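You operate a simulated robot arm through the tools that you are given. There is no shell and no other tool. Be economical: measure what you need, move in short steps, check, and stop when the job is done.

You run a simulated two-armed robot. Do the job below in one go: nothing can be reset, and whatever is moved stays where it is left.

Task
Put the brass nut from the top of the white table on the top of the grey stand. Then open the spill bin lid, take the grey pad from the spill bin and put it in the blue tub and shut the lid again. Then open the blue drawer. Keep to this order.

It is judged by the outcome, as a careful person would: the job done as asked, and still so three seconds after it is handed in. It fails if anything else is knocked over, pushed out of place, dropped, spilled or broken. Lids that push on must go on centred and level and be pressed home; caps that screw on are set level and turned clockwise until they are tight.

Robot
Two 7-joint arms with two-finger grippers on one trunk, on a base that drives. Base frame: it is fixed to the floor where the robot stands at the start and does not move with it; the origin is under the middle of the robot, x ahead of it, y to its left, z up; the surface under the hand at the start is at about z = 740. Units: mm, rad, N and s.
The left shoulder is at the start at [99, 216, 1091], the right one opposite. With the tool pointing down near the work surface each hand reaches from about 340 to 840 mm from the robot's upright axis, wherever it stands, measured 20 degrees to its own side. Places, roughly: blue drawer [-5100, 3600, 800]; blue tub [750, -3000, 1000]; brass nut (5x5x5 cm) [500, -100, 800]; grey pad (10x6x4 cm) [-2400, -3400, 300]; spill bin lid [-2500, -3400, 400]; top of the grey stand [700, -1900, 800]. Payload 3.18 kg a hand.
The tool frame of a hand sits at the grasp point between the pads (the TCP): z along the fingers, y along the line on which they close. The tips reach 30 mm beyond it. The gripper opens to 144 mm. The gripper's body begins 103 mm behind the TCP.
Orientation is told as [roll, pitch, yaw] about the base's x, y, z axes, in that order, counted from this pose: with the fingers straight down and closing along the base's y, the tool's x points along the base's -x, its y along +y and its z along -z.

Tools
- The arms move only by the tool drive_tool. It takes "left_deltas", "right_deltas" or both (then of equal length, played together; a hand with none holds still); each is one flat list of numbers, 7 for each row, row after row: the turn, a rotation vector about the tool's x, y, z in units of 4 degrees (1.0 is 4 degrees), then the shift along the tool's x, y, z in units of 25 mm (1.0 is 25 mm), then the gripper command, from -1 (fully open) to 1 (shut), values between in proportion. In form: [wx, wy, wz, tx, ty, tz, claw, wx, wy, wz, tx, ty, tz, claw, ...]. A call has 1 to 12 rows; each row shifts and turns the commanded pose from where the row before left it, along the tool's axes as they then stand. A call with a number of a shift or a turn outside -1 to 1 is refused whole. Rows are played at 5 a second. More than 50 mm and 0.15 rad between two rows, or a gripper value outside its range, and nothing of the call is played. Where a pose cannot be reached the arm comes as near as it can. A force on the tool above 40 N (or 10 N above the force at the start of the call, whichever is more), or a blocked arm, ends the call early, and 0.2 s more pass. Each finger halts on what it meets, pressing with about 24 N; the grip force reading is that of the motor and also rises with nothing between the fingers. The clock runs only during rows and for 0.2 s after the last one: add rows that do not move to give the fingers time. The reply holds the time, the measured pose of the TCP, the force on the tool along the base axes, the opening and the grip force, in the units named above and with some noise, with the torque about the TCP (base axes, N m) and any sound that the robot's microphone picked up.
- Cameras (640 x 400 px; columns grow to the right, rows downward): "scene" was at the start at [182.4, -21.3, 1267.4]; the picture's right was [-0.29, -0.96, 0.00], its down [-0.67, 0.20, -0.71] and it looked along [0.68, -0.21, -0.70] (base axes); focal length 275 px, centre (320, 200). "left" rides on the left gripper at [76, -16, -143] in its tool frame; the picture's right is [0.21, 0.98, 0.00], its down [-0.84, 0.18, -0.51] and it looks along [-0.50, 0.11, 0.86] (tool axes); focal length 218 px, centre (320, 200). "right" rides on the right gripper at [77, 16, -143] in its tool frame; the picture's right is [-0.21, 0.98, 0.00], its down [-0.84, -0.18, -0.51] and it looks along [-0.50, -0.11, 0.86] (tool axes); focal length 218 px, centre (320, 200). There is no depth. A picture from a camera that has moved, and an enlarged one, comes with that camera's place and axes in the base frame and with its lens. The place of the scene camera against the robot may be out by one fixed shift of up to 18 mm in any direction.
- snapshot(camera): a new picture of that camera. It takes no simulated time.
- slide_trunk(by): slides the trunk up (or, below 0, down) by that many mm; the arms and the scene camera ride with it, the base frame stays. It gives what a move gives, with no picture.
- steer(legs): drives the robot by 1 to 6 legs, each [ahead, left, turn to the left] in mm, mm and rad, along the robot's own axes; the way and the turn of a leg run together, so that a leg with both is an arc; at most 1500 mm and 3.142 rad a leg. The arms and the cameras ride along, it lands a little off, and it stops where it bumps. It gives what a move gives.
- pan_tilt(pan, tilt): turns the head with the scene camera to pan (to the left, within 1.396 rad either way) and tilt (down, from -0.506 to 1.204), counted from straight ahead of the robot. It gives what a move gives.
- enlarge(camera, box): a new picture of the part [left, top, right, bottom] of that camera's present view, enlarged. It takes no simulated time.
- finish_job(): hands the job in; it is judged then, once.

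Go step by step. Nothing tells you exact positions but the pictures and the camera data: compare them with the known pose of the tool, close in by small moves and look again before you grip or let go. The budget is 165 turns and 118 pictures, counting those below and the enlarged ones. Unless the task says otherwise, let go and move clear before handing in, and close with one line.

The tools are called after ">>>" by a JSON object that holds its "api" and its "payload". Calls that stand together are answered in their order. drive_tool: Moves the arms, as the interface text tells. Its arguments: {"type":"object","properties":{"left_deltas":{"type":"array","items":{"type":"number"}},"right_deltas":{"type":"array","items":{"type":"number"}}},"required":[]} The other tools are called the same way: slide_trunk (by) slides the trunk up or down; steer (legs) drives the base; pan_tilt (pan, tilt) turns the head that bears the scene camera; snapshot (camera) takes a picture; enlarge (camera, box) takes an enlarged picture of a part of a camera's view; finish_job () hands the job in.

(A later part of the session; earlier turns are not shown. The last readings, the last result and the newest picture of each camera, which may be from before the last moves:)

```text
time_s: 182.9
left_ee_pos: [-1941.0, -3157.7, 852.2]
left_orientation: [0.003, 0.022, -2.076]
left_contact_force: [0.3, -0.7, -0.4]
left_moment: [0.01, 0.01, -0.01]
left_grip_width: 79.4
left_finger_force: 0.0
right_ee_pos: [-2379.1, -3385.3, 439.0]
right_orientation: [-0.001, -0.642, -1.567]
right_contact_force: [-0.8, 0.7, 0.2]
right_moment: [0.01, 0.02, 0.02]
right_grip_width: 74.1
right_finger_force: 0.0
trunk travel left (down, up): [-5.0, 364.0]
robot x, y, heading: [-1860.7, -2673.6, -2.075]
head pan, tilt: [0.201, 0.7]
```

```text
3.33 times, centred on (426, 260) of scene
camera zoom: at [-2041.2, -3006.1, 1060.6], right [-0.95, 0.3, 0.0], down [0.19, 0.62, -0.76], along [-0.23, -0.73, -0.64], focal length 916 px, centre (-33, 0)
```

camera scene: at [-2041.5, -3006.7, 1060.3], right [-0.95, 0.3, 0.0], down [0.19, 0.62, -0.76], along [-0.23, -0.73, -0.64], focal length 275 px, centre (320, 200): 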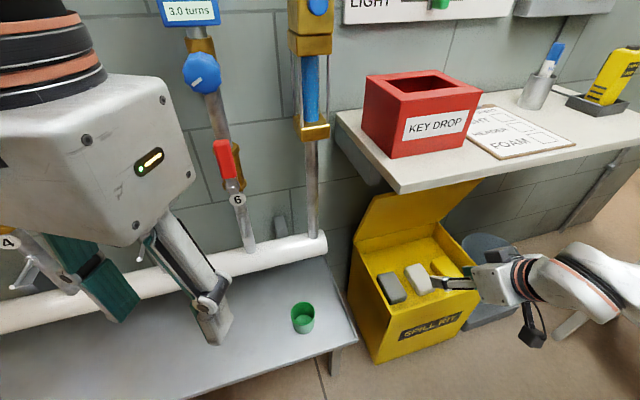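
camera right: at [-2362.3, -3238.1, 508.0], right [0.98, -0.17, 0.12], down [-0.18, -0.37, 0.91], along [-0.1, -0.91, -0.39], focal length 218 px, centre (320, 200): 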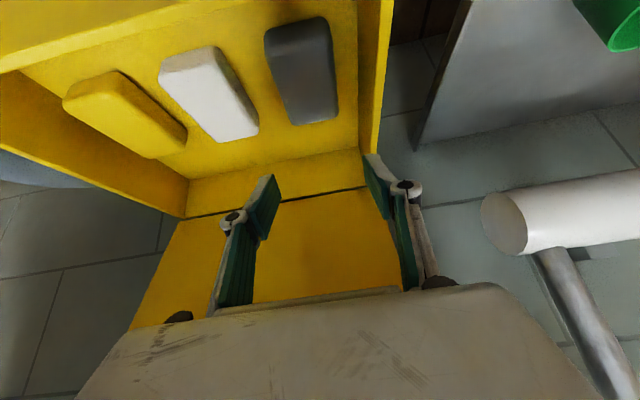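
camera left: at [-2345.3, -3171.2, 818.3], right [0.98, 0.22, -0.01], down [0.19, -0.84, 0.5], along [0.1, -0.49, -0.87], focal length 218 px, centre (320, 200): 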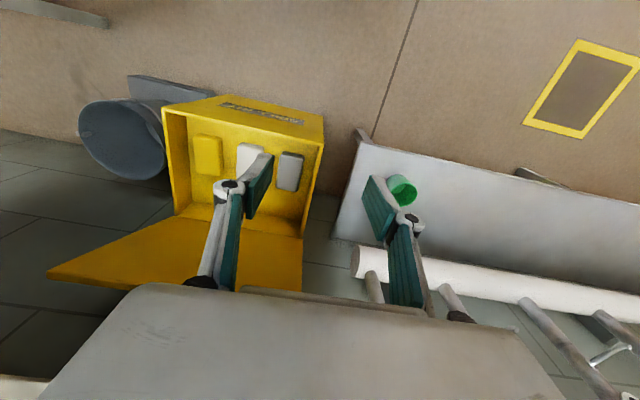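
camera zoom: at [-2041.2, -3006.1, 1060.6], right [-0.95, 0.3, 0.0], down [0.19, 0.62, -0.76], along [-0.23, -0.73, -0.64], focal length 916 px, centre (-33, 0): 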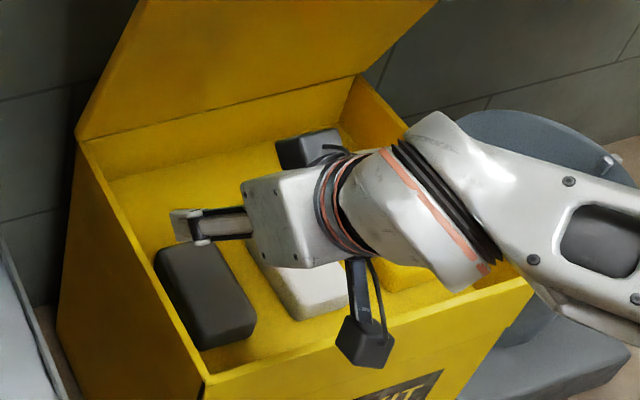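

Lined up. I'll descend most of the way around the pad and check.

>>> {"api": "drive_tool", "payload": {"right_deltas": [0, 0, 0, 0.632, 0.02, 0.776, -0.03, 0, 0, 0, 0.632, 0.02, 0.776, -0.03, 0, 0, 0, 0.632, 0.02, 0.776, -0.03, 0, 0, 0, 0.5, 0, 0.62, -0.03, 0, 0, 0, 0, 0, 0, -0.03]}}

>>> {"api": "snapshot", "payload": {"camera": "right"}}

>>> {"api": "enlarge", "payload": {"camera": "scene", "box": [330, 200, 522, 320]}}

```text
time_s: 184.1
left_ee_pos: [-1939.7, -3156.4, 852.1]
left_orientation: [0.004, 0.021, -2.078]
left_contact_force: [-0.7, 0.0, 0.7]
left_moment: [0.0, -0.03, 0.01]
left_grip_width: 79.3
left_finger_force: 0.0
right_ee_pos: [-2377.8, -3381.3, 344.0]
right_orientation: [-0.002, -0.641, -1.568]
right_contact_force: [-1.2, 0.6, -0.8]
right_moment: [-0.03, 0.03, 0.06]
right_grip_width: 73.5
right_finger_force: 0.2
trunk travel left (down, up): [-5.0, 364.0]
robot x, y, heading: [-1866.9, -2674.2, -2.077]
head pan, tilt: [0.201, 0.7]
```

```text
46 pictures are left
camera right: at [-2361.5, -3233.5, 412.7], right [0.98, -0.17, 0.12], down [-0.18, -0.37, 0.91], along [-0.1, -0.91, -0.39], focal length 218 px, centre (320, 200)
```

right: 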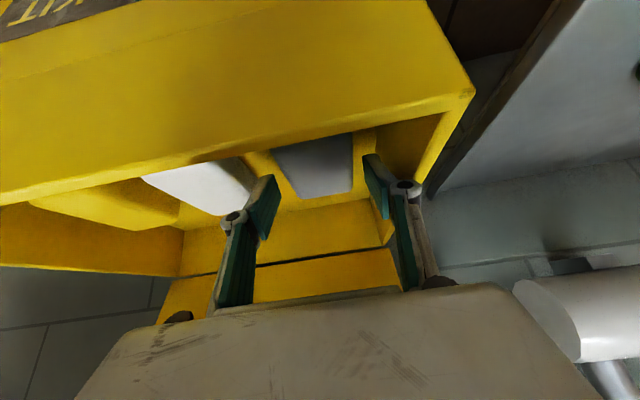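

```text
3.33 times, centred on (426, 260) of scene
camera zoom: at [-2041.2, -3006.2, 1060.6], right [-0.95, 0.3, 0.0], down [0.19, 0.62, -0.76], along [-0.23, -0.73, -0.64], focal length 916 px, centre (-33, 0)
```

zoom: 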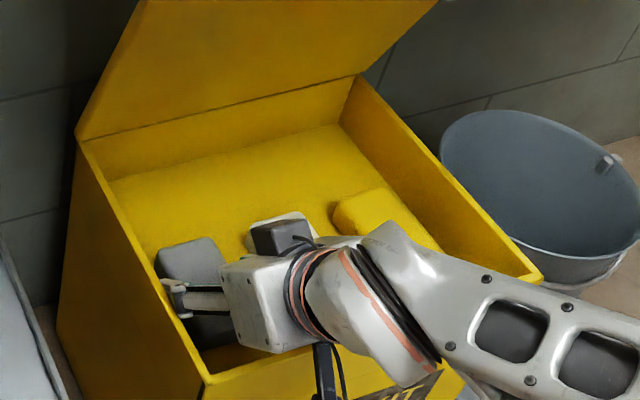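

The fingers straddle the pad. I'll go down the last bit and close.

>>> {"api": "drive_tool", "payload": {"right_deltas": [0, 0, 0, 0.34, 0, 0.45, -0.03, 0, 0, 0, 0.34, 0, 0.45, -0.03, 0, 0, 0, 0, 0, 0, -0.03]}}

>>> {"api": "drive_tool", "payload": {"right_deltas": [0, 0, 0, 0, 0, 0, 0.2, 0, 0, 0, 0, 0, 0, 0.6, 0, 0, 0, 0, 0, 0, 1, 0, 0, 0, 0, 0, 0, 1]}}

>>> {"api": "snapshot", "payload": {"camera": "right"}}

```text
time_s: 184.9
left_ee_pos: [-1939.6, -3156.5, 852.2]
left_orientation: [0.001, 0.022, -2.076]
left_contact_force: [-0.1, -0.5, 0.2]
left_moment: [0.01, 0.02, 0.0]
left_grip_width: 79.4
left_finger_force: 0.1
right_ee_pos: [-2377.7, -3379.0, 316.1]
right_orientation: [-0.005, -0.641, -1.568]
right_contact_force: [-5.5, 0.9, 1.2]
right_moment: [-0.02, -0.25, 0.13]
right_grip_width: 71.4
right_finger_force: 0.1
trunk travel left (down, up): [-5.0, 364.0]
robot x, y, heading: [-1866.9, -2676.8, -2.067]
head pan, tilt: [0.201, 0.7]
```

```text
time_s: 185.9
left_ee_pos: [-1939.7, -3157.0, 853.0]
left_orientation: [0.006, 0.021, -2.077]
left_contact_force: [-0.2, 0.3, 0.2]
left_moment: [-0.02, 0.03, -0.01]
left_grip_width: 79.2
left_finger_force: 0.0
right_ee_pos: [-2378.2, -3379.8, 316.0]
right_orientation: [-0.001, -0.639, -1.567]
right_contact_force: [0.3, 0.0, -0.1]
right_moment: [0.02, 0.04, 0.0]
right_grip_width: 58.9
right_finger_force: 24.0
trunk travel left (down, up): [-5.0, 364.0]
robot x, y, heading: [-1863.5, -2673.8, -2.077]
head pan, tilt: [0.201, 0.7]
```

```text
44 pictures are left
camera right: at [-2360.6, -3232.4, 384.9], right [0.98, -0.17, 0.12], down [-0.18, -0.37, 0.91], along [-0.1, -0.91, -0.39], focal length 218 px, centre (320, 200)
```

right: 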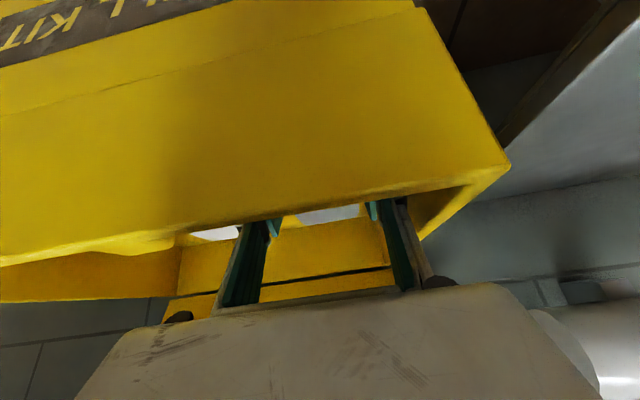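

Gripped: 59 mm wide, as the pad should be. I'll lift it straight up.

>>> {"api": "drive_tool", "payload": {"right_deltas": [0, 0, 0, -0.3, 0, -0.4, 1, 0, 0, 0, -0.56, 0, -0.75, 1, 0, 0, 0, -0.56, 0, -0.75, 1, 0, 0, 0, -0.56, 0, -0.75, 1, 0, 0, 0, -0.56, 0, -0.75, 1, 0, 0, 0, -0.56, 0, -0.75, 1, 0, 0, 0, -0.3, 0, -0.4, 1, 0, 0, 0, 0, 0, 0, 1]}}

>>> {"api": "snapshot", "payload": {"camera": "scene"}}

>>> {"api": "snapshot", "payload": {"camera": "right"}}

```text
time_s: 187.7
left_ee_pos: [-1939.7, -3156.9, 852.4]
left_orientation: [0.005, 0.021, -2.077]
left_contact_force: [-0.5, 0.4, 0.0]
left_moment: [-0.01, 0.0, 0.03]
left_grip_width: 79.2
left_finger_force: 0.1
right_ee_pos: [-2377.8, -3380.6, 458.1]
right_orientation: [-0.002, -0.638, -1.567]
right_contact_force: [-0.1, 0.5, -0.1]
right_moment: [0.02, 0.02, 0.01]
right_grip_width: 58.8
right_finger_force: 24.3
trunk travel left (down, up): [-5.0, 364.0]
robot x, y, heading: [-1862.9, -2676.6, -2.073]
head pan, tilt: [0.201, 0.7]
```

```text
43 pictures are left
camera scene: at [-2041.3, -3006.3, 1060.4], right [-0.95, 0.3, 0.0], down [0.19, 0.62, -0.76], along [-0.23, -0.73, -0.64], focal length 275 px, centre (320, 200)
```

scene: 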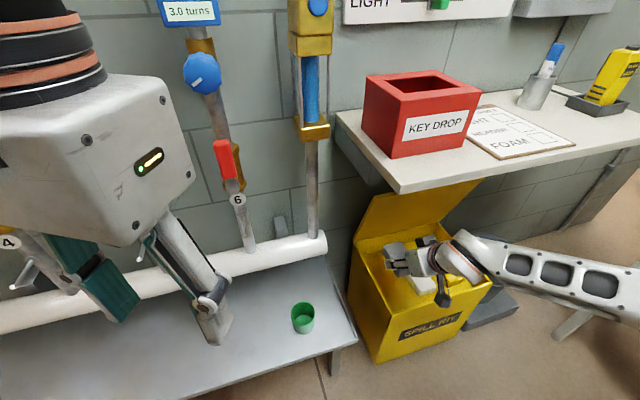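

```text
42 pictures are left
camera right: at [-2360.3, -3232.7, 527.2], right [0.98, -0.17, 0.12], down [-0.18, -0.37, 0.91], along [-0.1, -0.91, -0.39], focal length 218 px, centre (320, 200)
```

right: 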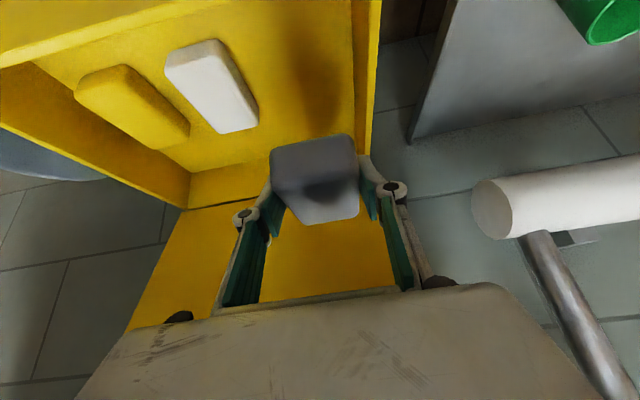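

The pad is held well. I'll withdraw from the bin and back the robot off.

>>> {"api": "drive_tool", "payload": {"right_deltas": [0, 0, 0, 0.62, 0, -0.89, 1, 0, 0, 0, 0.62, 0, -0.89, 1, 0, 0, 0, 0.62, 0, -0.89, 1, 0, 0, 0, 0.62, 0, -0.89, 1, 0, 0, 0, 0.62, 0, -0.89, 1, 0, 0, 0, 0.62, 0, -0.89, 1, 0, 0, 0, 0.62, 0, -0.89, 1]}}

>>> {"api": "steer", "payload": {"legs": [[-300, 0, 0]]}}

>>> {"api": "drive_tool", "payload": {"right_deltas": [0, 0.9, 0, 0.6, 0, -0.7, 1, 0, 0.9, 0, 0.6, 0, -0.7, 1, 0, 0.9, 0, 0.6, 0, -0.7, 1, 0, 0.9, 0, 0.6, 0, -0.8, 1, 0, 0.9, 0, 0.6, 0, -0.8, 1, 0, 0.9, 0, 0.6, 0, -0.8, 1, 0, 0.9, 0, 0.6, 0, -0.8, 1, 0, 0.9, 0, 0.6, 0, -0.8, 1, 0, 0.9, 0, 0.6, 0, -0.9, 1, 0, 0.9, 0, 0.6, 0, -0.9, 1]}}

>>> {"api": "slide_trunk", "payload": {"by": 170}}

```text
time_s: 189.3
left_ee_pos: [-1939.5, -3157.2, 852.3]
left_orientation: [0.004, 0.02, -2.077]
left_contact_force: [0.2, 0.6, -0.1]
left_moment: [-0.02, -0.03, 0.0]
left_grip_width: 79.3
left_finger_force: 0.1
right_ee_pos: [-2379.1, -3199.2, 519.9]
right_orientation: [-0.002, -0.64, -1.568]
right_contact_force: [0.9, 0.0, -0.6]
right_moment: [0.04, 0.0, 0.0]
right_grip_width: 59.1
right_finger_force: 24.2
trunk travel left (down, up): [-5.0, 364.0]
robot x, y, heading: [-1861.9, -2675.8, -2.077]
head pan, tilt: [0.201, 0.7]
```

```text
time_s: 191.3
left_ee_pos: [-1797.0, -2897.7, 851.5]
left_orientation: [0.003, 0.021, -2.073]
left_contact_force: [0.6, -0.6, 0.2]
left_moment: [0.0, 0.01, 0.02]
left_grip_width: 79.3
left_finger_force: 0.2
right_ee_pos: [-2235.9, -2941.9, 518.8]
right_orientation: [-0.004, -0.64, -1.565]
right_contact_force: [-0.1, 0.1, -0.5]
right_moment: [0.04, 0.02, -0.04]
right_grip_width: 59.1
right_finger_force: 24.4
trunk travel left (down, up): [-5.0, 364.0]
robot x, y, heading: [-1724.8, -2415.0, -2.07]
head pan, tilt: [0.201, 0.7]
```

```text
time_s: 193.5
left_ee_pos: [-1795.0, -2897.5, 852.1]
left_orientation: [0.004, 0.022, -2.074]
left_contact_force: [-0.6, 0.7, 0.2]
left_moment: [0.0, 0.01, -0.03]
left_grip_width: 78.9
left_finger_force: 0.1
right_ee_pos: [-2234.0, -2739.0, 650.1]
right_orientation: [-0.002, -0.009, -1.567]
right_contact_force: [0.1, 0.2, -0.8]
right_moment: [0.0, 0.0, -0.01]
right_grip_width: 58.7
right_finger_force: 23.9
trunk travel left (down, up): [-5.0, 364.0]
robot x, y, heading: [-1722.2, -2415.0, -2.065]
head pan, tilt: [0.201, 0.7]
```

```text
time_s: 195.4
left_ee_pos: [-1796.6, -2898.6, 1020.3]
left_orientation: [0.004, 0.025, -2.074]
left_contact_force: [-0.5, -1.0, -0.6]
left_moment: [0.04, -0.01, -0.04]
left_grip_width: 79.2
left_finger_force: 0.0
right_ee_pos: [-2236.4, -2738.6, 818.5]
right_orientation: [0.0, -0.012, -1.565]
right_contact_force: [-0.7, -0.4, -1.1]
right_moment: [0.03, 0.01, 0.02]
right_grip_width: 58.8
right_finger_force: 23.8
trunk travel left (down, up): [-175.0, 194.0]
robot x, y, heading: [-1723.5, -2413.1, -2.072]
head pan, tilt: [0.201, 0.7]
```

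Now I'll raise the pad higher, turn to face the benches and drive toward the blue tub.

>>> {"api": "drive_tool", "payload": {"right_deltas": [0, 0, 0, 0, 0, -1, 1, 0, 0, 0, 0, 0, -1, 1, 0, 0, 0, 0, 0, -1, 1, 0, 0, 0, 0, 0, -1, 1, 0, 0, 0, 0, 0, -1, 1, 0, 0, 0, 0, 0, -1, 1, 0, 0, 0, 0, 0, -1, 1, 0, 0, 0, 0, 0, -1, 1]}}

>>> {"api": "steer", "payload": {"legs": [[-100, 0, 0], [0, 0, 2.07], [1400, 0, 0]]}}

>>> {"api": "pan_tilt", "payload": {"pan": -0.5, "tilt": 0.5}}

>>> {"api": "snapshot", "payload": {"camera": "scene"}}

```text
time_s: 197.2
left_ee_pos: [-1796.2, -2898.5, 1022.2]
left_orientation: [0.004, 0.022, -2.074]
left_contact_force: [-0.4, -0.6, 0.2]
left_moment: [0.0, 0.02, 0.0]
left_grip_width: 79.2
left_finger_force: 0.1
right_ee_pos: [-2236.5, -2739.1, 832.7]
right_orientation: [-0.001, -0.011, -1.565]
right_contact_force: [-0.5, -0.1, 0.0]
right_moment: [-0.02, -0.03, 0.01]
right_grip_width: 58.8
right_finger_force: 23.6
right hand out of reach, approached as far as the arm can: row 1, 2, 3, 4, 5, 6, 7, 8
trunk travel left (down, up): [-175.0, 194.0]
robot x, y, heading: [-1720.5, -2418.5, -2.07]
head pan, tilt: [0.201, 0.7]
```

```text
time_s: 209.9
left_ee_pos: [184.5, -2170.6, 1021.3]
left_orientation: [0.003, 0.022, -0.016]
left_contact_force: [-0.4, 1.0, 0.5]
left_moment: [0.02, 0.03, 0.0]
left_grip_width: 79.2
left_finger_force: 0.1
right_ee_pos: [249.1, -2633.6, 833.7]
right_orientation: [-0.003, -0.012, 0.492]
right_contact_force: [-0.6, -0.2, -0.2]
right_moment: [0.0, -0.02, -0.01]
right_grip_width: 58.9
right_finger_force: 23.3
trunk travel left (down, up): [-175.0, 194.0]
robot x, y, heading: [-277.2, -2328.4, -0.009]
head pan, tilt: [0.201, 0.7]
```

```text
time_s: 211.0
left_ee_pos: [183.3, -2169.8, 1020.4]
left_orientation: [0.005, 0.021, -0.015]
left_contact_force: [0.2, -0.5, 0.5]
left_moment: [-0.01, -0.01, -0.02]
left_grip_width: 79.4
left_finger_force: 0.0
right_ee_pos: [250.2, -2633.7, 833.2]
right_orientation: [-0.002, -0.013, 0.491]
right_contact_force: [0.2, 0.3, -0.9]
right_moment: [-0.01, -0.02, 0.01]
right_grip_width: 59.1
right_finger_force: 24.1
trunk travel left (down, up): [-175.0, 194.0]
robot x, y, heading: [-274.9, -2331.7, -0.013]
head pan, tilt: [-0.499, 0.499]
```

```text
41 pictures are left
camera scene: at [-92.7, -2373.6, 1291.4], right [-0.49, -0.87, 0.0], down [-0.42, 0.23, -0.88], along [0.77, -0.43, -0.48], focal length 275 px, centre (320, 200)
```

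scene: 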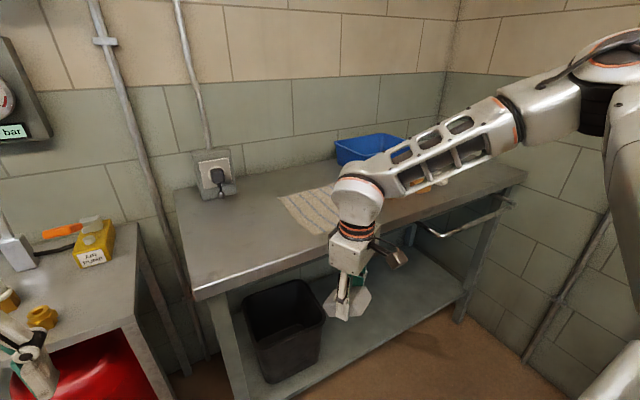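

The nut is still fine on the stand, and the blue tub is on the bench ahead. I'll back off slightly, straighten the right hand and raise it above tub height.

>>> {"api": "steer", "payload": {"legs": [[-120, 0, 0]]}}

>>> {"api": "drive_tool", "payload": {"right_deltas": [0, 0, 0.9, 0, 0, 0, 1, 0, 0, 0.9, 0, 0, 0, 1, 0, 0, 0.9, 0, 0, 0, 1, 0, 0, 0.9, 0, 0, 0, 1, 0, 0, 0.9, 0, 0, 0, 1, 0, 0, 0.9, 0, 0, 0, 1, 0, 0, 0.9, 0, 0, 0, 1, 0, 0, 0.7, 0, 0, 0, 1]}}

>>> {"api": "slide_trunk", "payload": {"by": 150}}

>>> {"api": "drive_tool", "payload": {"right_deltas": [0, 0, 0, 0.2, 0.2, -1, 1, 0, 0, 0, 0.2, 0.2, -1, 1, 0, 0, 0, 0.2, 0.2, -1, 1, 0, 0, 0, 0.2, 0.2, -1, 1, 0, 0, 0, 0.2, 0.2, -1, 1, 0, 0, 0, 0.2, 0.2, -1, 1, 0, 0, 0, 0.2, 0.2, -1, 1, 0, 0, 0, 0.2, 0.2, -1, 1]}}

```text
time_s: 212.2
left_ee_pos: [64.1, -2170.0, 1021.9]
left_orientation: [0.004, 0.022, -0.017]
left_contact_force: [-0.8, 0.7, 0.5]
left_moment: [0.01, -0.06, 0.01]
left_grip_width: 79.2
left_finger_force: 0.2
right_ee_pos: [129.2, -2632.1, 832.6]
right_orientation: [-0.004, -0.012, 0.489]
right_contact_force: [0.0, 0.4, 0.7]
right_moment: [-0.02, -0.01, -0.01]
right_grip_width: 58.9
right_finger_force: 23.8
trunk travel left (down, up): [-175.0, 194.0]
robot x, y, heading: [-393.3, -2333.0, -0.012]
head pan, tilt: [-0.499, 0.499]
```

```text
time_s: 214.0
left_ee_pos: [64.9, -2170.6, 1021.4]
left_orientation: [0.002, 0.021, -0.015]
left_contact_force: [0.2, -0.6, -0.5]
left_moment: [0.02, -0.02, -0.05]
left_grip_width: 79.3
left_finger_force: 0.0
right_ee_pos: [128.5, -2632.0, 833.2]
right_orientation: [0.003, -0.011, 0.001]
right_contact_force: [0.2, 0.0, -0.3]
right_moment: [-0.01, 0.0, -0.03]
right_grip_width: 58.9
right_finger_force: 24.4
trunk travel left (down, up): [-175.0, 194.0]
robot x, y, heading: [-394.1, -2327.1, -0.011]
head pan, tilt: [-0.499, 0.499]
```

```text
time_s: 215.8
left_ee_pos: [65.6, -2169.0, 1172.3]
left_orientation: [0.004, 0.022, -0.016]
left_contact_force: [-0.3, 0.9, 1.3]
left_moment: [-0.02, 0.04, 0.02]
left_grip_width: 79.2
left_finger_force: 0.1
right_ee_pos: [130.7, -2633.4, 982.9]
right_orientation: [0.001, -0.014, 0.001]
right_contact_force: [-0.6, 0.9, 0.4]
right_moment: [-0.02, -0.03, 0.01]
right_grip_width: 59.1
right_finger_force: 24.1
trunk travel left (down, up): [-325.0, 44.0]
robot x, y, heading: [-398.0, -2326.6, -0.013]
head pan, tilt: [-0.499, 0.499]
```

```text
time_s: 217.6
left_ee_pos: [64.0, -2167.6, 1172.2]
left_orientation: [0.003, 0.021, -0.015]
left_contact_force: [-0.2, 0.2, 0.6]
left_moment: [-0.02, -0.02, 0.01]
left_grip_width: 79.2
left_finger_force: 0.0
right_ee_pos: [87.3, -2593.1, 1182.1]
right_orientation: [0.005, -0.011, 0.003]
right_contact_force: [-0.8, -0.1, -0.6]
right_moment: [-0.05, 0.0, 0.01]
right_grip_width: 58.9
right_finger_force: 24.4
trunk travel left (down, up): [-325.0, 44.0]
robot x, y, heading: [-396.0, -2328.9, -0.016]
head pan, tilt: [-0.499, 0.499]
```

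>>> {"api": "steer", "payload": {"legs": [[0, -480, 0.015], [380, 0, 0]]}}

>>> {"api": "pan_tilt", "payload": {"pan": -0.25, "tilt": 0.7}}

>>> {"api": "snapshot", "payload": {"camera": "scene"}}

>>> {"api": "snapshot", "payload": {"camera": "right"}}

```text
time_s: 224.3
left_ee_pos: [441.3, -2646.7, 1171.5]
left_orientation: [0.002, 0.021, -0.008]
left_contact_force: [0.4, 0.5, -1.0]
left_moment: [0.02, 0.03, -0.02]
left_grip_width: 79.2
left_finger_force: 0.2
right_ee_pos: [467.5, -3069.7, 1181.3]
right_orientation: [0.004, -0.013, 0.01]
right_contact_force: [0.7, 0.0, 0.3]
right_moment: [0.06, 0.06, 0.0]
right_grip_width: 58.9
right_finger_force: 24.5
trunk travel left (down, up): [-325.0, 44.0]
robot x, y, heading: [-16.2, -2808.4, -0.002]
head pan, tilt: [-0.499, 0.499]
```

```text
time_s: 225.1
left_ee_pos: [440.8, -2645.8, 1171.9]
left_orientation: [0.003, 0.022, -0.008]
left_contact_force: [0.0, 0.3, 0.3]
left_moment: [-0.01, 0.0, -0.05]
left_grip_width: 79.4
left_finger_force: 0.1
right_ee_pos: [466.7, -3070.4, 1182.4]
right_orientation: [0.004, -0.013, 0.01]
right_contact_force: [0.1, -0.7, -0.9]
right_moment: [0.01, -0.01, 0.01]
right_grip_width: 59.0
right_finger_force: 24.0
trunk travel left (down, up): [-325.0, 44.0]
robot x, y, heading: [-15.9, -2807.8, -0.003]
head pan, tilt: [-0.25, 0.7]
```

```text
40 pictures are left
camera scene: at [90.5, -2828.3, 1429.7], right [-0.25, -0.97, 0.0], down [-0.62, 0.16, -0.77], along [0.74, -0.19, -0.64], focal length 275 px, centre (320, 200)
```

scene: 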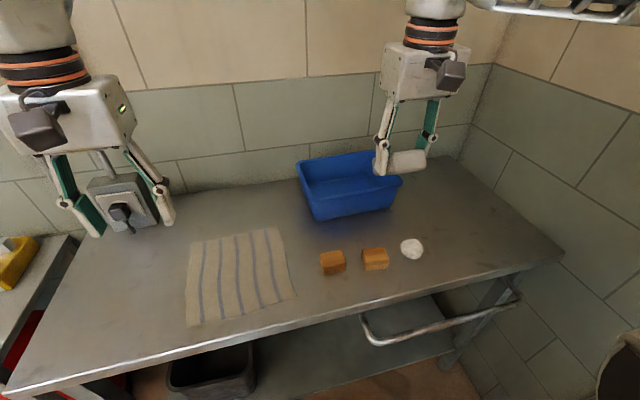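

```text
39 pictures are left
camera right: at [389.5, -3055.1, 1323.7], right [0.2, 0.98, 0.01], down [0.84, -0.17, 0.52], along [0.51, -0.1, -0.86], focal length 218 px, centre (320, 200)
```

right: 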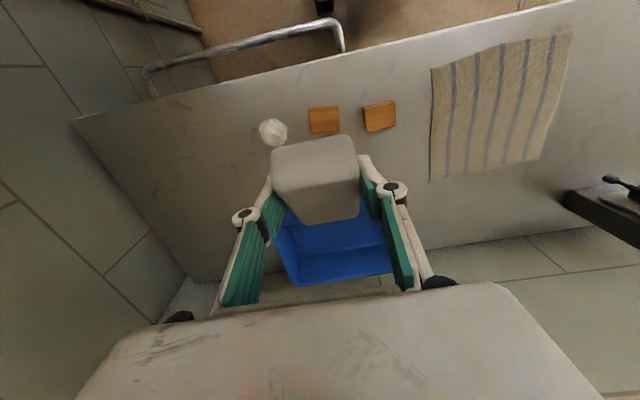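

The tub's centre is around [735, -3090]. I'll drive 50 mm nearer and carry the pad above it.

>>> {"api": "steer", "payload": {"legs": [[50, 0, 0]]}}

>>> {"api": "drive_tool", "payload": {"right_deltas": [0, 0, 0, -0.97, -0.09, 0, 1, 0, 0, 0, -0.97, -0.09, 0, 1, 0, 0, 0, -0.97, -0.09, 0, 1, 0, 0, 0, -0.97, -0.09, 0, 1, 0, 0, 0, -0.97, -0.09, 0, 1, 0, 0, 0, -0.97, -0.09, 0, 1, 0, 0, 0, -0.97, -0.09, 0, 1, 0, 0, 0, -0.97, -0.09, 0, 1, 0, 0, 0, -0.97, -0.09, 0, 1, 0, 0, 0, 0, 0, 0, 1]}}

>>> {"api": "snapshot", "payload": {"camera": "right"}}

>>> {"api": "snapshot", "payload": {"camera": "scene"}}

```text
time_s: 226.0
left_ee_pos: [491.0, -2644.9, 1171.9]
left_orientation: [0.002, 0.023, -0.008]
left_contact_force: [0.3, -0.6, 0.2]
left_moment: [0.0, 0.07, 0.02]
left_grip_width: 79.0
left_finger_force: 0.0
right_ee_pos: [519.5, -3070.5, 1182.3]
right_orientation: [0.003, -0.01, 0.012]
right_contact_force: [0.4, -0.3, -0.7]
right_moment: [-0.01, 0.04, -0.02]
right_grip_width: 59.0
right_finger_force: 23.7
trunk travel left (down, up): [-325.0, 44.0]
robot x, y, heading: [32.2, -2806.4, -0.009]
head pan, tilt: [-0.25, 0.7]
```

```text
time_s: 228.2
left_ee_pos: [490.4, -2645.7, 1172.1]
left_orientation: [0.005, 0.02, -0.008]
left_contact_force: [0.5, 0.7, -0.1]
left_moment: [0.0, -0.01, 0.02]
left_grip_width: 79.1
left_finger_force: 0.0
right_ee_pos: [604.7, -3077.6, 1183.3]
right_orientation: [0.004, -0.011, 0.01]
right_contact_force: [-0.8, 1.4, 0.0]
right_moment: [-0.03, 0.01, -0.03]
right_grip_width: 58.9
right_finger_force: 24.0
right hand out of reach, approached as far as the arm can: row 4, 5, 6, 7, 8, 9
trunk travel left (down, up): [-325.0, 44.0]
robot x, y, heading: [33.6, -2807.4, -0.005]
head pan, tilt: [-0.25, 0.7]
```

```text
38 pictures are left
camera right: at [527.4, -3061.9, 1325.4], right [0.2, 0.98, 0.01], down [0.84, -0.17, 0.52], along [0.51, -0.1, -0.86], focal length 218 px, centre (320, 200)
```

right: 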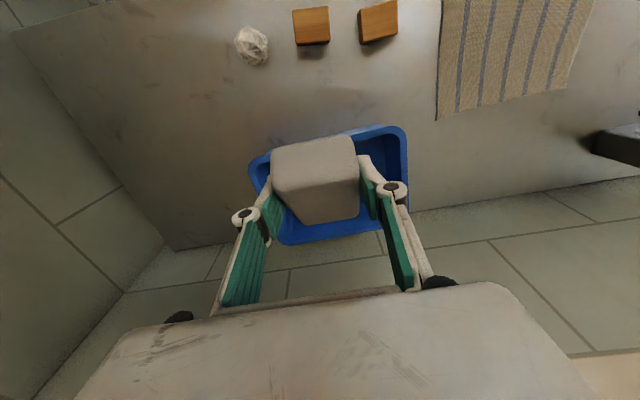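

```text
37 pictures are left
camera scene: at [140.6, -2828.4, 1429.6], right [-0.25, -0.97, 0.0], down [-0.62, 0.16, -0.76], along [0.74, -0.19, -0.64], focal length 275 px, centre (320, 200)
```

scene: 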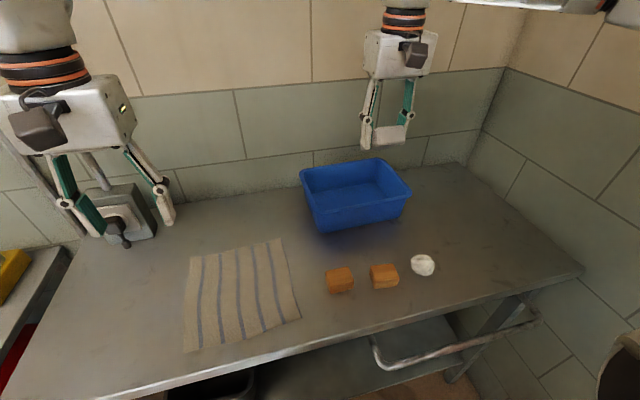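

The arm can't stretch that far at this height. Pitching the hand back to how it gripped levels the pad and brings the wrist nearer, so I'll do that while moving forward and a bit lower.

>>> {"api": "drive_tool", "payload": {"right_deltas": [0, -0.9, 0, -0.25, 0.03, 0.47, 1, 0, -0.9, 0, -0.25, 0.03, 0.47, 1, 0, -0.9, 0, -0.25, 0.03, 0.47, 1, 0, -0.9, 0, -0.25, 0.03, 0.47, 1, 0, -0.9, 0, -0.25, 0.03, 0.47, 1, 0, -0.9, 0, -0.25, 0.03, 0.47, 1, 0, -0.9, 0, -0.25, 0.03, 0.47, 1, 0, -0.9, 0, -0.25, 0.03, 0.47, 1, 0, -0.9, 0, -0.25, 0.03, 0.47, 1, 0, -0.9, 0, -0.25, 0.03, 0.47, 1, 0, 0, 0, 0, 0, 0, 1]}}

>>> {"api": "snapshot", "payload": {"camera": "scene"}}

```text
time_s: 230.6
left_ee_pos: [490.3, -2646.1, 1171.5]
left_orientation: [0.004, 0.02, -0.007]
left_contact_force: [-0.6, 0.6, -0.2]
left_moment: [0.01, 0.0, -0.04]
left_grip_width: 79.2
left_finger_force: 0.0
right_ee_pos: [697.7, -3064.6, 1089.9]
right_orientation: [0.007, -0.641, 0.01]
right_contact_force: [1.3, -0.2, -0.4]
right_moment: [-0.02, 0.01, 0.0]
right_grip_width: 58.7
right_finger_force: 23.5
trunk travel left (down, up): [-325.0, 44.0]
robot x, y, heading: [31.0, -2809.3, -0.006]
head pan, tilt: [-0.25, 0.7]
```

```text
36 pictures are left
camera scene: at [140.4, -2828.3, 1429.7], right [-0.25, -0.97, 0.0], down [-0.62, 0.16, -0.77], along [0.74, -0.19, -0.64], focal length 275 px, centre (320, 200)
```

scene: 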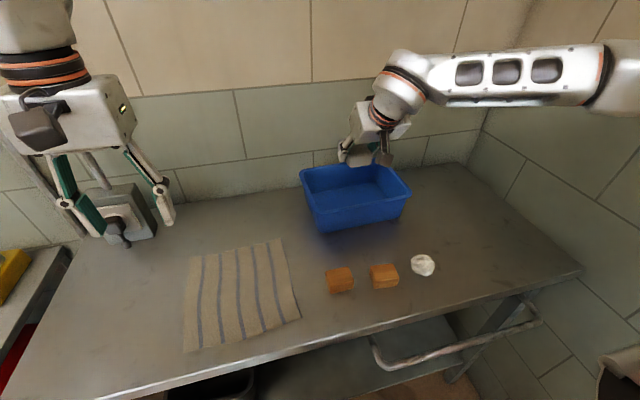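

>>> {"api": "snapshot", "payload": {"camera": "right"}}

```text
35 pictures are left
camera right: at [550.7, -3050.5, 1159.0], right [0.16, 0.98, 0.13], down [0.37, -0.18, 0.91], along [0.91, -0.09, -0.39], focal length 218 px, centre (320, 200)
```

right: 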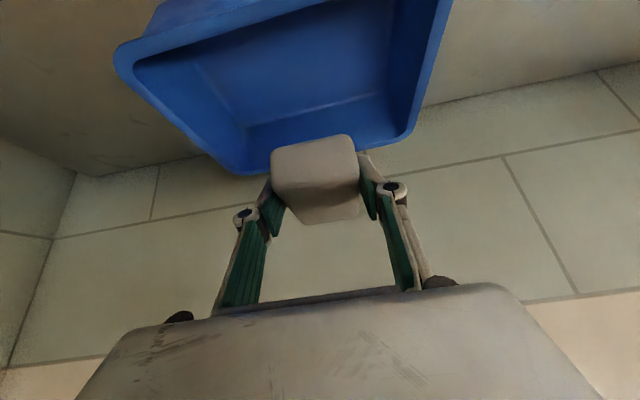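

The rim corners put the tub's centre at about [723, -3070]. I'll move 30 mm forward and lower the pad in.

>>> {"api": "drive_tool", "payload": {"right_deltas": [0, 0, 0, -0.96, -0.2, 0.72, 1, 0, 0, 0, 0.5, 0, 0.67, 1, 0, 0, 0, 0.5, 0, 0.67, 1, 0, 0, 0, 0.5, 0, 0.67, 1, 0, 0, 0, 0.5, 0, 0.67, 1, 0, 0, 0, 0.5, 0, 0.67, 1, 0, 0, 0, 0, 0, 0, 1]}}

>>> {"api": "enlarge", "payload": {"camera": "scene", "box": [270, 90, 462, 210]}}

```text
time_s: 232.2
left_ee_pos: [490.7, -2645.5, 1171.5]
left_orientation: [0.005, 0.021, -0.006]
left_contact_force: [-0.8, -0.3, -0.2]
left_moment: [0.02, 0.01, -0.01]
left_grip_width: 79.2
left_finger_force: 0.1
right_ee_pos: [726.9, -3072.3, 985.1]
right_orientation: [0.003, -0.64, 0.008]
right_contact_force: [1.2, 0.1, -0.6]
right_moment: [0.03, 0.0, -0.03]
right_grip_width: 58.9
right_finger_force: 24.4
trunk travel left (down, up): [-325.0, 44.0]
robot x, y, heading: [32.4, -2805.4, -0.008]
head pan, tilt: [-0.25, 0.7]
```

```text
3.33 times, centred on (366, 150) of scene
camera zoom: at [140.4, -2828.3, 1429.7], right [-0.25, -0.97, 0.0], down [-0.62, 0.16, -0.77], along [0.74, -0.19, -0.64], focal length 916 px, centre (167, 367)
```

zoom: 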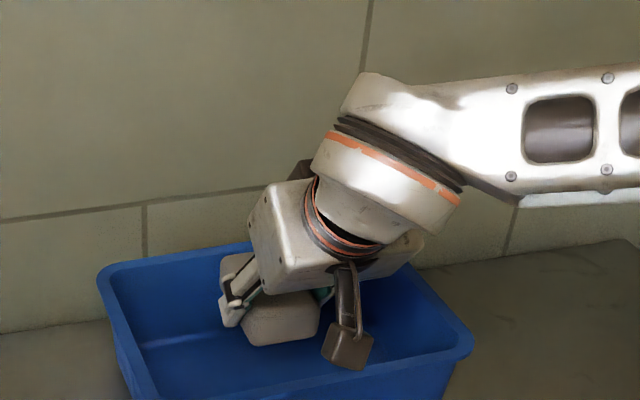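

>>> {"api": "drive_tool", "payload": {"right_deltas": [0, 0, 0, 0.24, 0, 0.32, 1, 0, 0, 0, 0.24, 0, 0.32, 1, 0, 0, 0, 0, 0, 0, 1]}}

>>> {"api": "drive_tool", "payload": {"right_deltas": [0, 0, 0, 0.1, 0, 0.13, 1, 0, 0, 0, 0.1, 0, 0.13, 1, 0, 0, 0, 0.1, 0, 0.13, 1, 0, 0, 0, 0, 0, 0, 1]}}

```text
time_s: 233.0
left_ee_pos: [489.9, -2646.2, 1172.3]
left_orientation: [0.003, 0.021, -0.007]
left_contact_force: [-0.8, 0.2, -0.4]
left_moment: [0.01, -0.02, -0.01]
left_grip_width: 78.9
left_finger_force: 0.1
right_ee_pos: [726.5, -3070.4, 965.5]
right_orientation: [0.005, -0.641, 0.008]
right_contact_force: [-0.1, 0.0, 0.4]
right_moment: [-0.01, 0.02, -0.02]
right_grip_width: 59.2
right_finger_force: 24.2
trunk travel left (down, up): [-325.0, 44.0]
robot x, y, heading: [33.5, -2804.8, -0.003]
head pan, tilt: [-0.25, 0.7]
```

```text
time_s: 234.0
left_ee_pos: [490.4, -2646.2, 1170.6]
left_orientation: [0.004, 0.023, -0.008]
left_contact_force: [-0.2, 0.3, 0.4]
left_moment: [0.0, 0.0, -0.01]
left_grip_width: 78.9
left_finger_force: 0.1
right_ee_pos: [726.7, -3072.2, 953.9]
right_orientation: [0.005, -0.64, 0.009]
right_contact_force: [-0.2, -0.6, -0.3]
right_moment: [0.0, -0.01, 0.02]
right_grip_width: 58.9
right_finger_force: 24.5
trunk travel left (down, up): [-325.0, 44.0]
robot x, y, heading: [30.3, -2811.6, -0.004]
head pan, tilt: [-0.25, 0.7]
```

>>> {"api": "drive_tool", "payload": {"right_deltas": [0, 0, 0, 0.1, 0, 0.13, 1, 0, 0, 0, 0.1, 0, 0.13, 1, 0, 0, 0, 0.1, 0, 0.13, 1, 0, 0, 0, 0, 0, 0, 1]}}

>>> {"api": "drive_tool", "payload": {"right_deltas": [0, 0, 0, 0.1, 0, 0.13, 1, 0, 0, 0, 0.1, 0, 0.13, 1, 0, 0, 0, 0.1, 0, 0.13, 1, 0, 0, 0, 0, 0, 0, 1]}}

>>> {"api": "enlarge", "payload": {"camera": "scene", "box": [270, 110, 430, 210]}}

```text
time_s: 235.0
left_ee_pos: [490.5, -2646.3, 1171.3]
left_orientation: [0.003, 0.021, -0.006]
left_contact_force: [-0.7, -0.1, -0.1]
left_moment: [-0.02, 0.02, 0.01]
left_grip_width: 79.0
left_finger_force: 0.1
right_ee_pos: [725.8, -3070.9, 941.1]
right_orientation: [0.003, -0.641, 0.009]
right_contact_force: [-1.0, 0.1, -0.8]
right_moment: [0.02, 0.05, -0.03]
right_grip_width: 58.8
right_finger_force: 23.6
trunk travel left (down, up): [-325.0, 44.0]
robot x, y, heading: [32.0, -2807.9, -0.006]
head pan, tilt: [-0.25, 0.7]
```

```text
time_s: 236.0
left_ee_pos: [489.6, -2644.9, 1171.8]
left_orientation: [0.004, 0.021, -0.006]
left_contact_force: [0.5, -0.6, 0.4]
left_moment: [-0.02, -0.02, 0.01]
left_grip_width: 79.5
left_finger_force: 0.0
right_ee_pos: [724.6, -3071.2, 930.3]
right_orientation: [0.004, -0.64, 0.01]
right_contact_force: [-0.2, -0.2, 0.1]
right_moment: [-0.01, 0.0, -0.02]
right_grip_width: 59.1
right_finger_force: 23.9
trunk travel left (down, up): [-325.0, 44.0]
robot x, y, heading: [33.0, -2811.4, 0.001]
head pan, tilt: [-0.25, 0.7]
```

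```text
4.00 times, centred on (350, 160) of scene
camera zoom: at [140.5, -2828.3, 1429.6], right [-0.25, -0.97, 0.0], down [-0.62, 0.16, -0.76], along [0.74, -0.19, -0.64], focal length 1099 px, centre (200, 360)
```

zoom: 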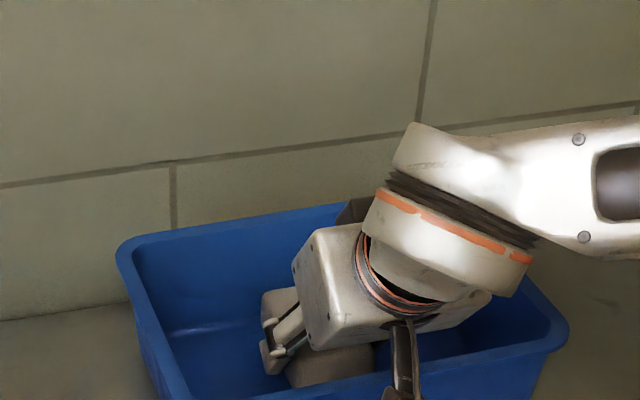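

>>> {"api": "drive_tool", "payload": {"right_deltas": [0, 0, 0, 0.08, 0, 0.1, 1, 0, 0, 0, 0.08, 0, 0.1, 1, 0, 0, 0, 0, 0, 0, 1]}}

>>> {"api": "drive_tool", "payload": {"right_deltas": [0, 0, 0, 0.08, 0, 0.1, 1, 0, 0, 0, 0.08, 0, 0.1, 1, 0, 0, 0, 0, 0, 0, 1]}}

```text
time_s: 236.8
left_ee_pos: [491.5, -2645.8, 1172.5]
left_orientation: [0.004, 0.021, -0.007]
left_contact_force: [-0.9, -0.6, -0.2]
left_moment: [-0.03, 0.01, -0.01]
left_grip_width: 79.6
left_finger_force: 0.1
right_ee_pos: [725.7, -3071.6, 923.5]
right_orientation: [0.006, -0.642, 0.01]
right_contact_force: [0.0, -0.2, 0.0]
right_moment: [-0.02, 0.04, -0.01]
right_grip_width: 58.9
right_finger_force: 24.7
trunk travel left (down, up): [-325.0, 44.0]
robot x, y, heading: [34.4, -2806.9, -0.003]
head pan, tilt: [-0.25, 0.7]
```

```text
time_s: 237.6
left_ee_pos: [490.3, -2646.6, 1171.7]
left_orientation: [0.003, 0.022, -0.006]
left_contact_force: [-1.1, 0.1, 0.1]
left_moment: [-0.01, 0.01, 0.0]
left_grip_width: 79.0
left_finger_force: 0.1
right_ee_pos: [724.8, -3072.6, 916.2]
right_orientation: [0.004, -0.639, 0.007]
right_contact_force: [-0.2, -0.2, -0.8]
right_moment: [-0.03, -0.01, 0.01]
right_grip_width: 58.9
right_finger_force: 23.6
trunk travel left (down, up): [-325.0, 44.0]
robot x, y, heading: [31.0, -2811.0, -0.01]
head pan, tilt: [-0.25, 0.7]
```

>>> {"api": "snapshot", "payload": {"camera": "right"}}

```text
32 pictures are left
camera right: at [578.7, -3057.1, 985.3], right [0.16, 0.98, 0.13], down [0.37, -0.18, 0.91], along [0.91, -0.09, -0.39], focal length 218 px, centre (320, 200)
```

right: 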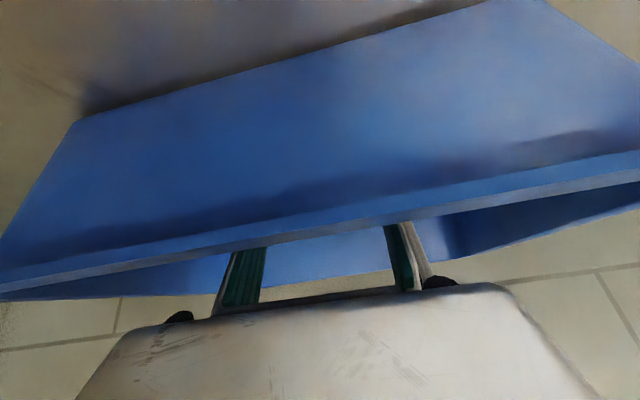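

The tub floor is at about z 876, only a few millimetres below the pad. I'll lower a touch more and release gently.

>>> {"api": "drive_tool", "payload": {"right_deltas": [0, 0, 0, 0.08, 0, 0.1, 1, 0, 0, 0, 0, 0, 0, 1]}}

>>> {"api": "drive_tool", "payload": {"right_deltas": [0, 0, 0, 0, 0, 0, 0.1, 0, 0, 0, 0, 0, 0, 0, 0, 0, 0, 0, 0, 0, -0.1, 0, 0, 0, 0, 0, 0, -0.1, 0, 0, 0, -0.5, 0, -0.65, -0.1, 0, 0, 0, -0.6, 0, -0.8, -0.1, 0, 0, 0, -0.6, 0, -0.8, -0.1, 0, 0, 0, -0.6, 0, -0.8, -0.1, 0, 0, 0, -0.6, 0, -0.8, -0.1, 0, 0, 0, -0.6, 0, -0.8, -0.1, 0, 0, 0, -0.6, 0, -0.8, -0.1]}}

>>> {"api": "enlarge", "payload": {"camera": "scene", "box": [270, 110, 430, 210]}}

```text
time_s: 238.2
left_ee_pos: [490.0, -2646.9, 1173.2]
left_orientation: [0.004, 0.021, -0.008]
left_contact_force: [-0.2, -0.3, -0.2]
left_moment: [0.0, 0.03, -0.02]
left_grip_width: 79.1
left_finger_force: 0.1
right_ee_pos: [724.3, -3072.2, 914.0]
right_orientation: [0.005, -0.642, 0.01]
right_contact_force: [0.3, -0.8, 6.5]
right_moment: [-0.23, 0.05, 0.0]
right_grip_width: 59.0
right_finger_force: 23.5
trunk travel left (down, up): [-325.0, 44.0]
robot x, y, heading: [31.9, -2811.2, -0.007]
head pan, tilt: [-0.25, 0.7]
```

```text
time_s: 240.6
left_ee_pos: [491.5, -2645.5, 1171.2]
left_orientation: [0.003, 0.021, -0.007]
left_contact_force: [-0.1, 0.2, -0.2]
left_moment: [-0.01, -0.01, 0.01]
left_grip_width: 79.1
left_finger_force: 0.2
right_ee_pos: [724.3, -3073.2, 1084.8]
right_orientation: [0.003, -0.641, 0.009]
right_contact_force: [0.1, -0.1, -0.6]
right_moment: [0.0, 0.01, 0.05]
right_grip_width: 79.2
right_finger_force: 0.2
trunk travel left (down, up): [-325.0, 44.0]
robot x, y, heading: [35.5, -2808.7, -0.005]
head pan, tilt: [-0.25, 0.7]
```

```text
4.00 times, centred on (350, 160) of scene
camera zoom: at [140.2, -2828.2, 1429.7], right [-0.25, -0.97, 0.0], down [-0.62, 0.16, -0.77], along [0.74, -0.19, -0.64], focal length 1099 px, centre (200, 360)
```

zoom: 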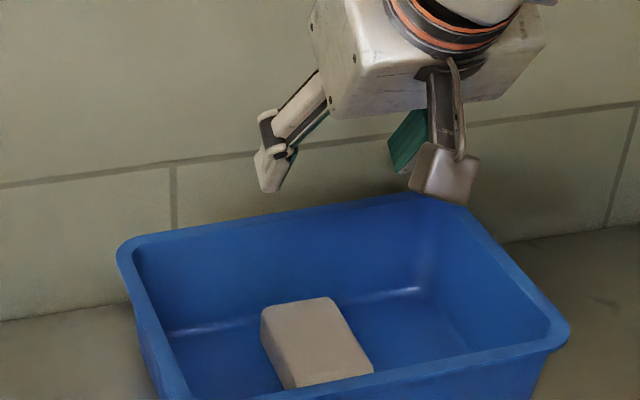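

The pad lies flat in the tub. I'll pull the right hand back, return it to vertical and back the robot away to go and shut the lid.

>>> {"api": "drive_tool", "payload": {"right_deltas": [0, 0, 0, 0.6, 0, -0.8, 0, 0, 0, 0, 0.6, 0, -0.8, 0, 0, 0.5, 0, 0.8, 0, -0.6, 0, 0, 0.9, 0, 0.8, 0, -0.6, 0, 0, 0.9, 0, 0.9, 0, -0.5, 1, 0, 0.9, 0, 0.9, 0, -0.4, 1, 0, 0.9, 0, 0.95, 0, -0.3, 1, 0, 0.9, 0, 0.95, 0, -0.2, 1, 0, 0.9, 0, 1, 0, -0.1, 1, 0, 0.9, 0, 1, 0, 0, 1, 0, 0.9, 0, 1, 0, 0, 1, 0, 0.9, 0, 1, 0, 0, 1]}}

>>> {"api": "drive_tool", "payload": {"right_deltas": [0, 0.6, 0, 0, 0, 0, 1, 0, 0.6, 0, 0, 0, 0, 1]}}

>>> {"api": "steer", "payload": {"legs": [[-500, 0, 0], [0, 600, 0]]}}

```text
time_s: 243.2
left_ee_pos: [488.8, -2645.5, 1170.4]
left_orientation: [0.003, 0.021, -0.007]
left_contact_force: [-0.4, -0.5, -0.5]
left_moment: [-0.01, 0.02, 0.0]
left_grip_width: 79.2
left_finger_force: 0.0
right_ee_pos: [429.4, -3074.4, 1073.1]
right_orientation: [0.002, -0.038, 0.011]
right_contact_force: [0.7, -0.1, 0.2]
right_moment: [0.03, -0.03, 0.03]
right_grip_width: 0.3
right_finger_force: 24.0
trunk travel left (down, up): [-325.0, 44.0]
robot x, y, heading: [32.9, -2804.7, -0.003]
head pan, tilt: [-0.25, 0.7]
```

```text
time_s: 243.8
left_ee_pos: [490.0, -2645.9, 1172.6]
left_orientation: [0.004, 0.02, -0.008]
left_contact_force: [0.1, 0.1, 0.6]
left_moment: [0.0, 0.0, 0.02]
left_grip_width: 79.1
left_finger_force: 0.1
right_ee_pos: [430.3, -3074.6, 1072.7]
right_orientation: [0.004, 0.044, 0.009]
right_contact_force: [-1.0, -0.7, 0.2]
right_moment: [0.0, -0.02, 0.01]
right_grip_width: 0.0
right_finger_force: 24.1
trunk travel left (down, up): [-325.0, 44.0]
robot x, y, heading: [28.9, -2812.8, -0.007]
head pan, tilt: [-0.25, 0.7]
```

```text
time_s: 252.1
left_ee_pos: [-14.1, -2047.6, 1171.1]
left_orientation: [0.004, 0.022, -0.005]
left_contact_force: [-0.2, 0.1, 0.2]
left_moment: [-0.01, -0.01, -0.02]
left_grip_width: 79.2
left_finger_force: 0.0
right_ee_pos: [-71.1, -2477.5, 1073.3]
right_orientation: [0.005, 0.044, 0.014]
right_contact_force: [1.1, 0.3, 0.6]
right_moment: [0.02, 0.02, -0.03]
right_grip_width: 0.0
right_finger_force: 24.2
trunk travel left (down, up): [-325.0, 44.0]
robot x, y, heading: [-470.6, -2216.8, -0.001]
head pan, tilt: [-0.25, 0.7]
```

>>> {"api": "steer", "payload": {"legs": [[-1250, 0, 0], [0, 0, -2.07]]}}

>>> {"api": "slide_trunk", "payload": {"by": -320}}

>>> {"api": "pan_tilt", "payload": {"pan": 0.1, "tilt": 0.6}}

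```text
time_s: 263.3
left_ee_pos: [-1781.4, -2708.2, 1171.7]
left_orientation: [0.004, 0.023, -2.045]
left_contact_force: [0.1, 0.1, 0.3]
left_moment: [-0.02, 0.0, -0.01]
left_grip_width: 79.2
left_finger_force: 0.0
right_ee_pos: [-2137.7, -2461.0, 1073.2]
right_orientation: [0.002, 0.044, -2.026]
right_contact_force: [0.3, -0.7, -0.3]
right_moment: [0.0, 0.02, 0.01]
right_grip_width: 0.0
right_finger_force: 24.1
trunk travel left (down, up): [-325.0, 44.0]
robot x, y, heading: [-1719.5, -2224.6, -2.04]
head pan, tilt: [-0.25, 0.7]
```

```text
time_s: 266.4
left_ee_pos: [-1781.0, -2707.3, 854.1]
left_orientation: [0.002, 0.02, -2.044]
left_contact_force: [-0.1, 0.4, 0.2]
left_moment: [-0.01, 0.02, 0.01]
left_grip_width: 79.1
left_finger_force: 0.1
right_ee_pos: [-2125.8, -2437.9, 656.7]
right_orientation: [0.012, 0.458, -2.022]
right_contact_force: [-0.6, -0.2, 0.1]
right_moment: [0.01, 0.0, 0.0]
right_grip_width: 0.0
right_finger_force: 23.7
trunk travel left (down, up): [-5.0, 364.0]
robot x, y, heading: [-1723.5, -2222.9, -2.039]
head pan, tilt: [-0.25, 0.7]
```

```text
time_s: 267.3
left_ee_pos: [-1782.3, -2707.7, 852.6]
left_orientation: [0.003, 0.021, -2.044]
left_contact_force: [0.0, 0.4, 0.4]
left_moment: [-0.02, 0.02, 0.01]
left_grip_width: 79.2
left_finger_force: 0.1
right_ee_pos: [-2127.3, -2439.8, 655.9]
right_orientation: [0.011, 0.458, -2.023]
right_contact_force: [0.2, -0.2, 0.8]
right_moment: [-0.01, -0.01, 0.04]
right_grip_width: 0.0
right_finger_force: 24.1
trunk travel left (down, up): [-5.0, 364.0]
robot x, y, heading: [-1721.3, -2220.5, -2.039]
head pan, tilt: [0.099, 0.6]
```

The hand got folded inward as the trunk lowered. I'll extend it forward and straighten it again.

>>> {"api": "drive_tool", "payload": {"right_deltas": [0, -0.94, 0, -0.86, 0, -0.55, 1, 0, -0.94, 0, -0.86, 0, -0.55, 1, 0, -0.94, 0, -0.86, 0, -0.55, 1, 0, -0.94, 0, -0.86, 0, -0.55, 1, 0, -0.94, 0, -0.86, 0, -0.55, 1, 0, -0.94, 0, -0.86, 0, -0.55, 1, 0, -0.94, 0, -0.86, 0, -0.55, 1]}}

>>> {"api": "steer", "payload": {"legs": [[0, 0, -0.03], [461, 40, 0]]}}

>>> {"api": "snapshot", "payload": {"camera": "scene"}}

```text
time_s: 268.9
left_ee_pos: [-1780.4, -2707.7, 852.5]
left_orientation: [0.002, 0.021, -2.045]
left_contact_force: [-0.3, 0.0, 0.0]
left_moment: [0.0, 0.03, -0.02]
left_grip_width: 79.3
left_finger_force: 0.0
right_ee_pos: [-2200.2, -2589.8, 711.6]
right_orientation: [0.008, -0.003, -2.028]
right_contact_force: [1.2, -0.8, -0.2]
right_moment: [0.0, -0.01, 0.0]
right_grip_width: 0.0
right_finger_force: 24.1
trunk travel left (down, up): [-5.0, 364.0]
robot x, y, heading: [-1724.7, -2221.8, -2.045]
head pan, tilt: [0.099, 0.6]
```

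```text
time_s: 272.1
left_ee_pos: [-1979.5, -3137.2, 852.4]
left_orientation: [0.002, 0.021, -2.065]
left_contact_force: [-0.8, 0.1, -0.7]
left_moment: [0.0, -0.04, 0.0]
left_grip_width: 79.1
left_finger_force: 0.1
right_ee_pos: [-2395.4, -3012.6, 709.9]
right_orientation: [0.009, 0.001, -2.05]
right_contact_force: [-0.4, 0.1, 0.5]
right_moment: [0.04, -0.01, 0.01]
right_grip_width: 0.3
right_finger_force: 23.7
trunk travel left (down, up): [-5.0, 364.0]
robot x, y, heading: [-1909.7, -2653.2, -2.061]
head pan, tilt: [0.099, 0.6]
```

```text
30 pictures are left
camera scene: at [-2092.0, -2988.2, 1069.1], right [-0.92, 0.38, 0.0], down [0.22, 0.52, -0.82], along [-0.31, -0.76, -0.57], focal length 275 px, centre (320, 200)
```

scene: 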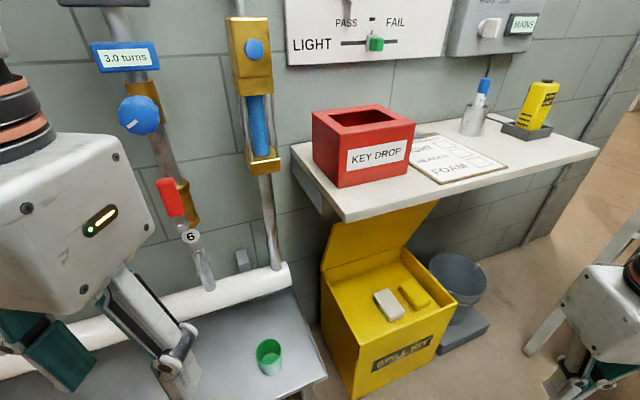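

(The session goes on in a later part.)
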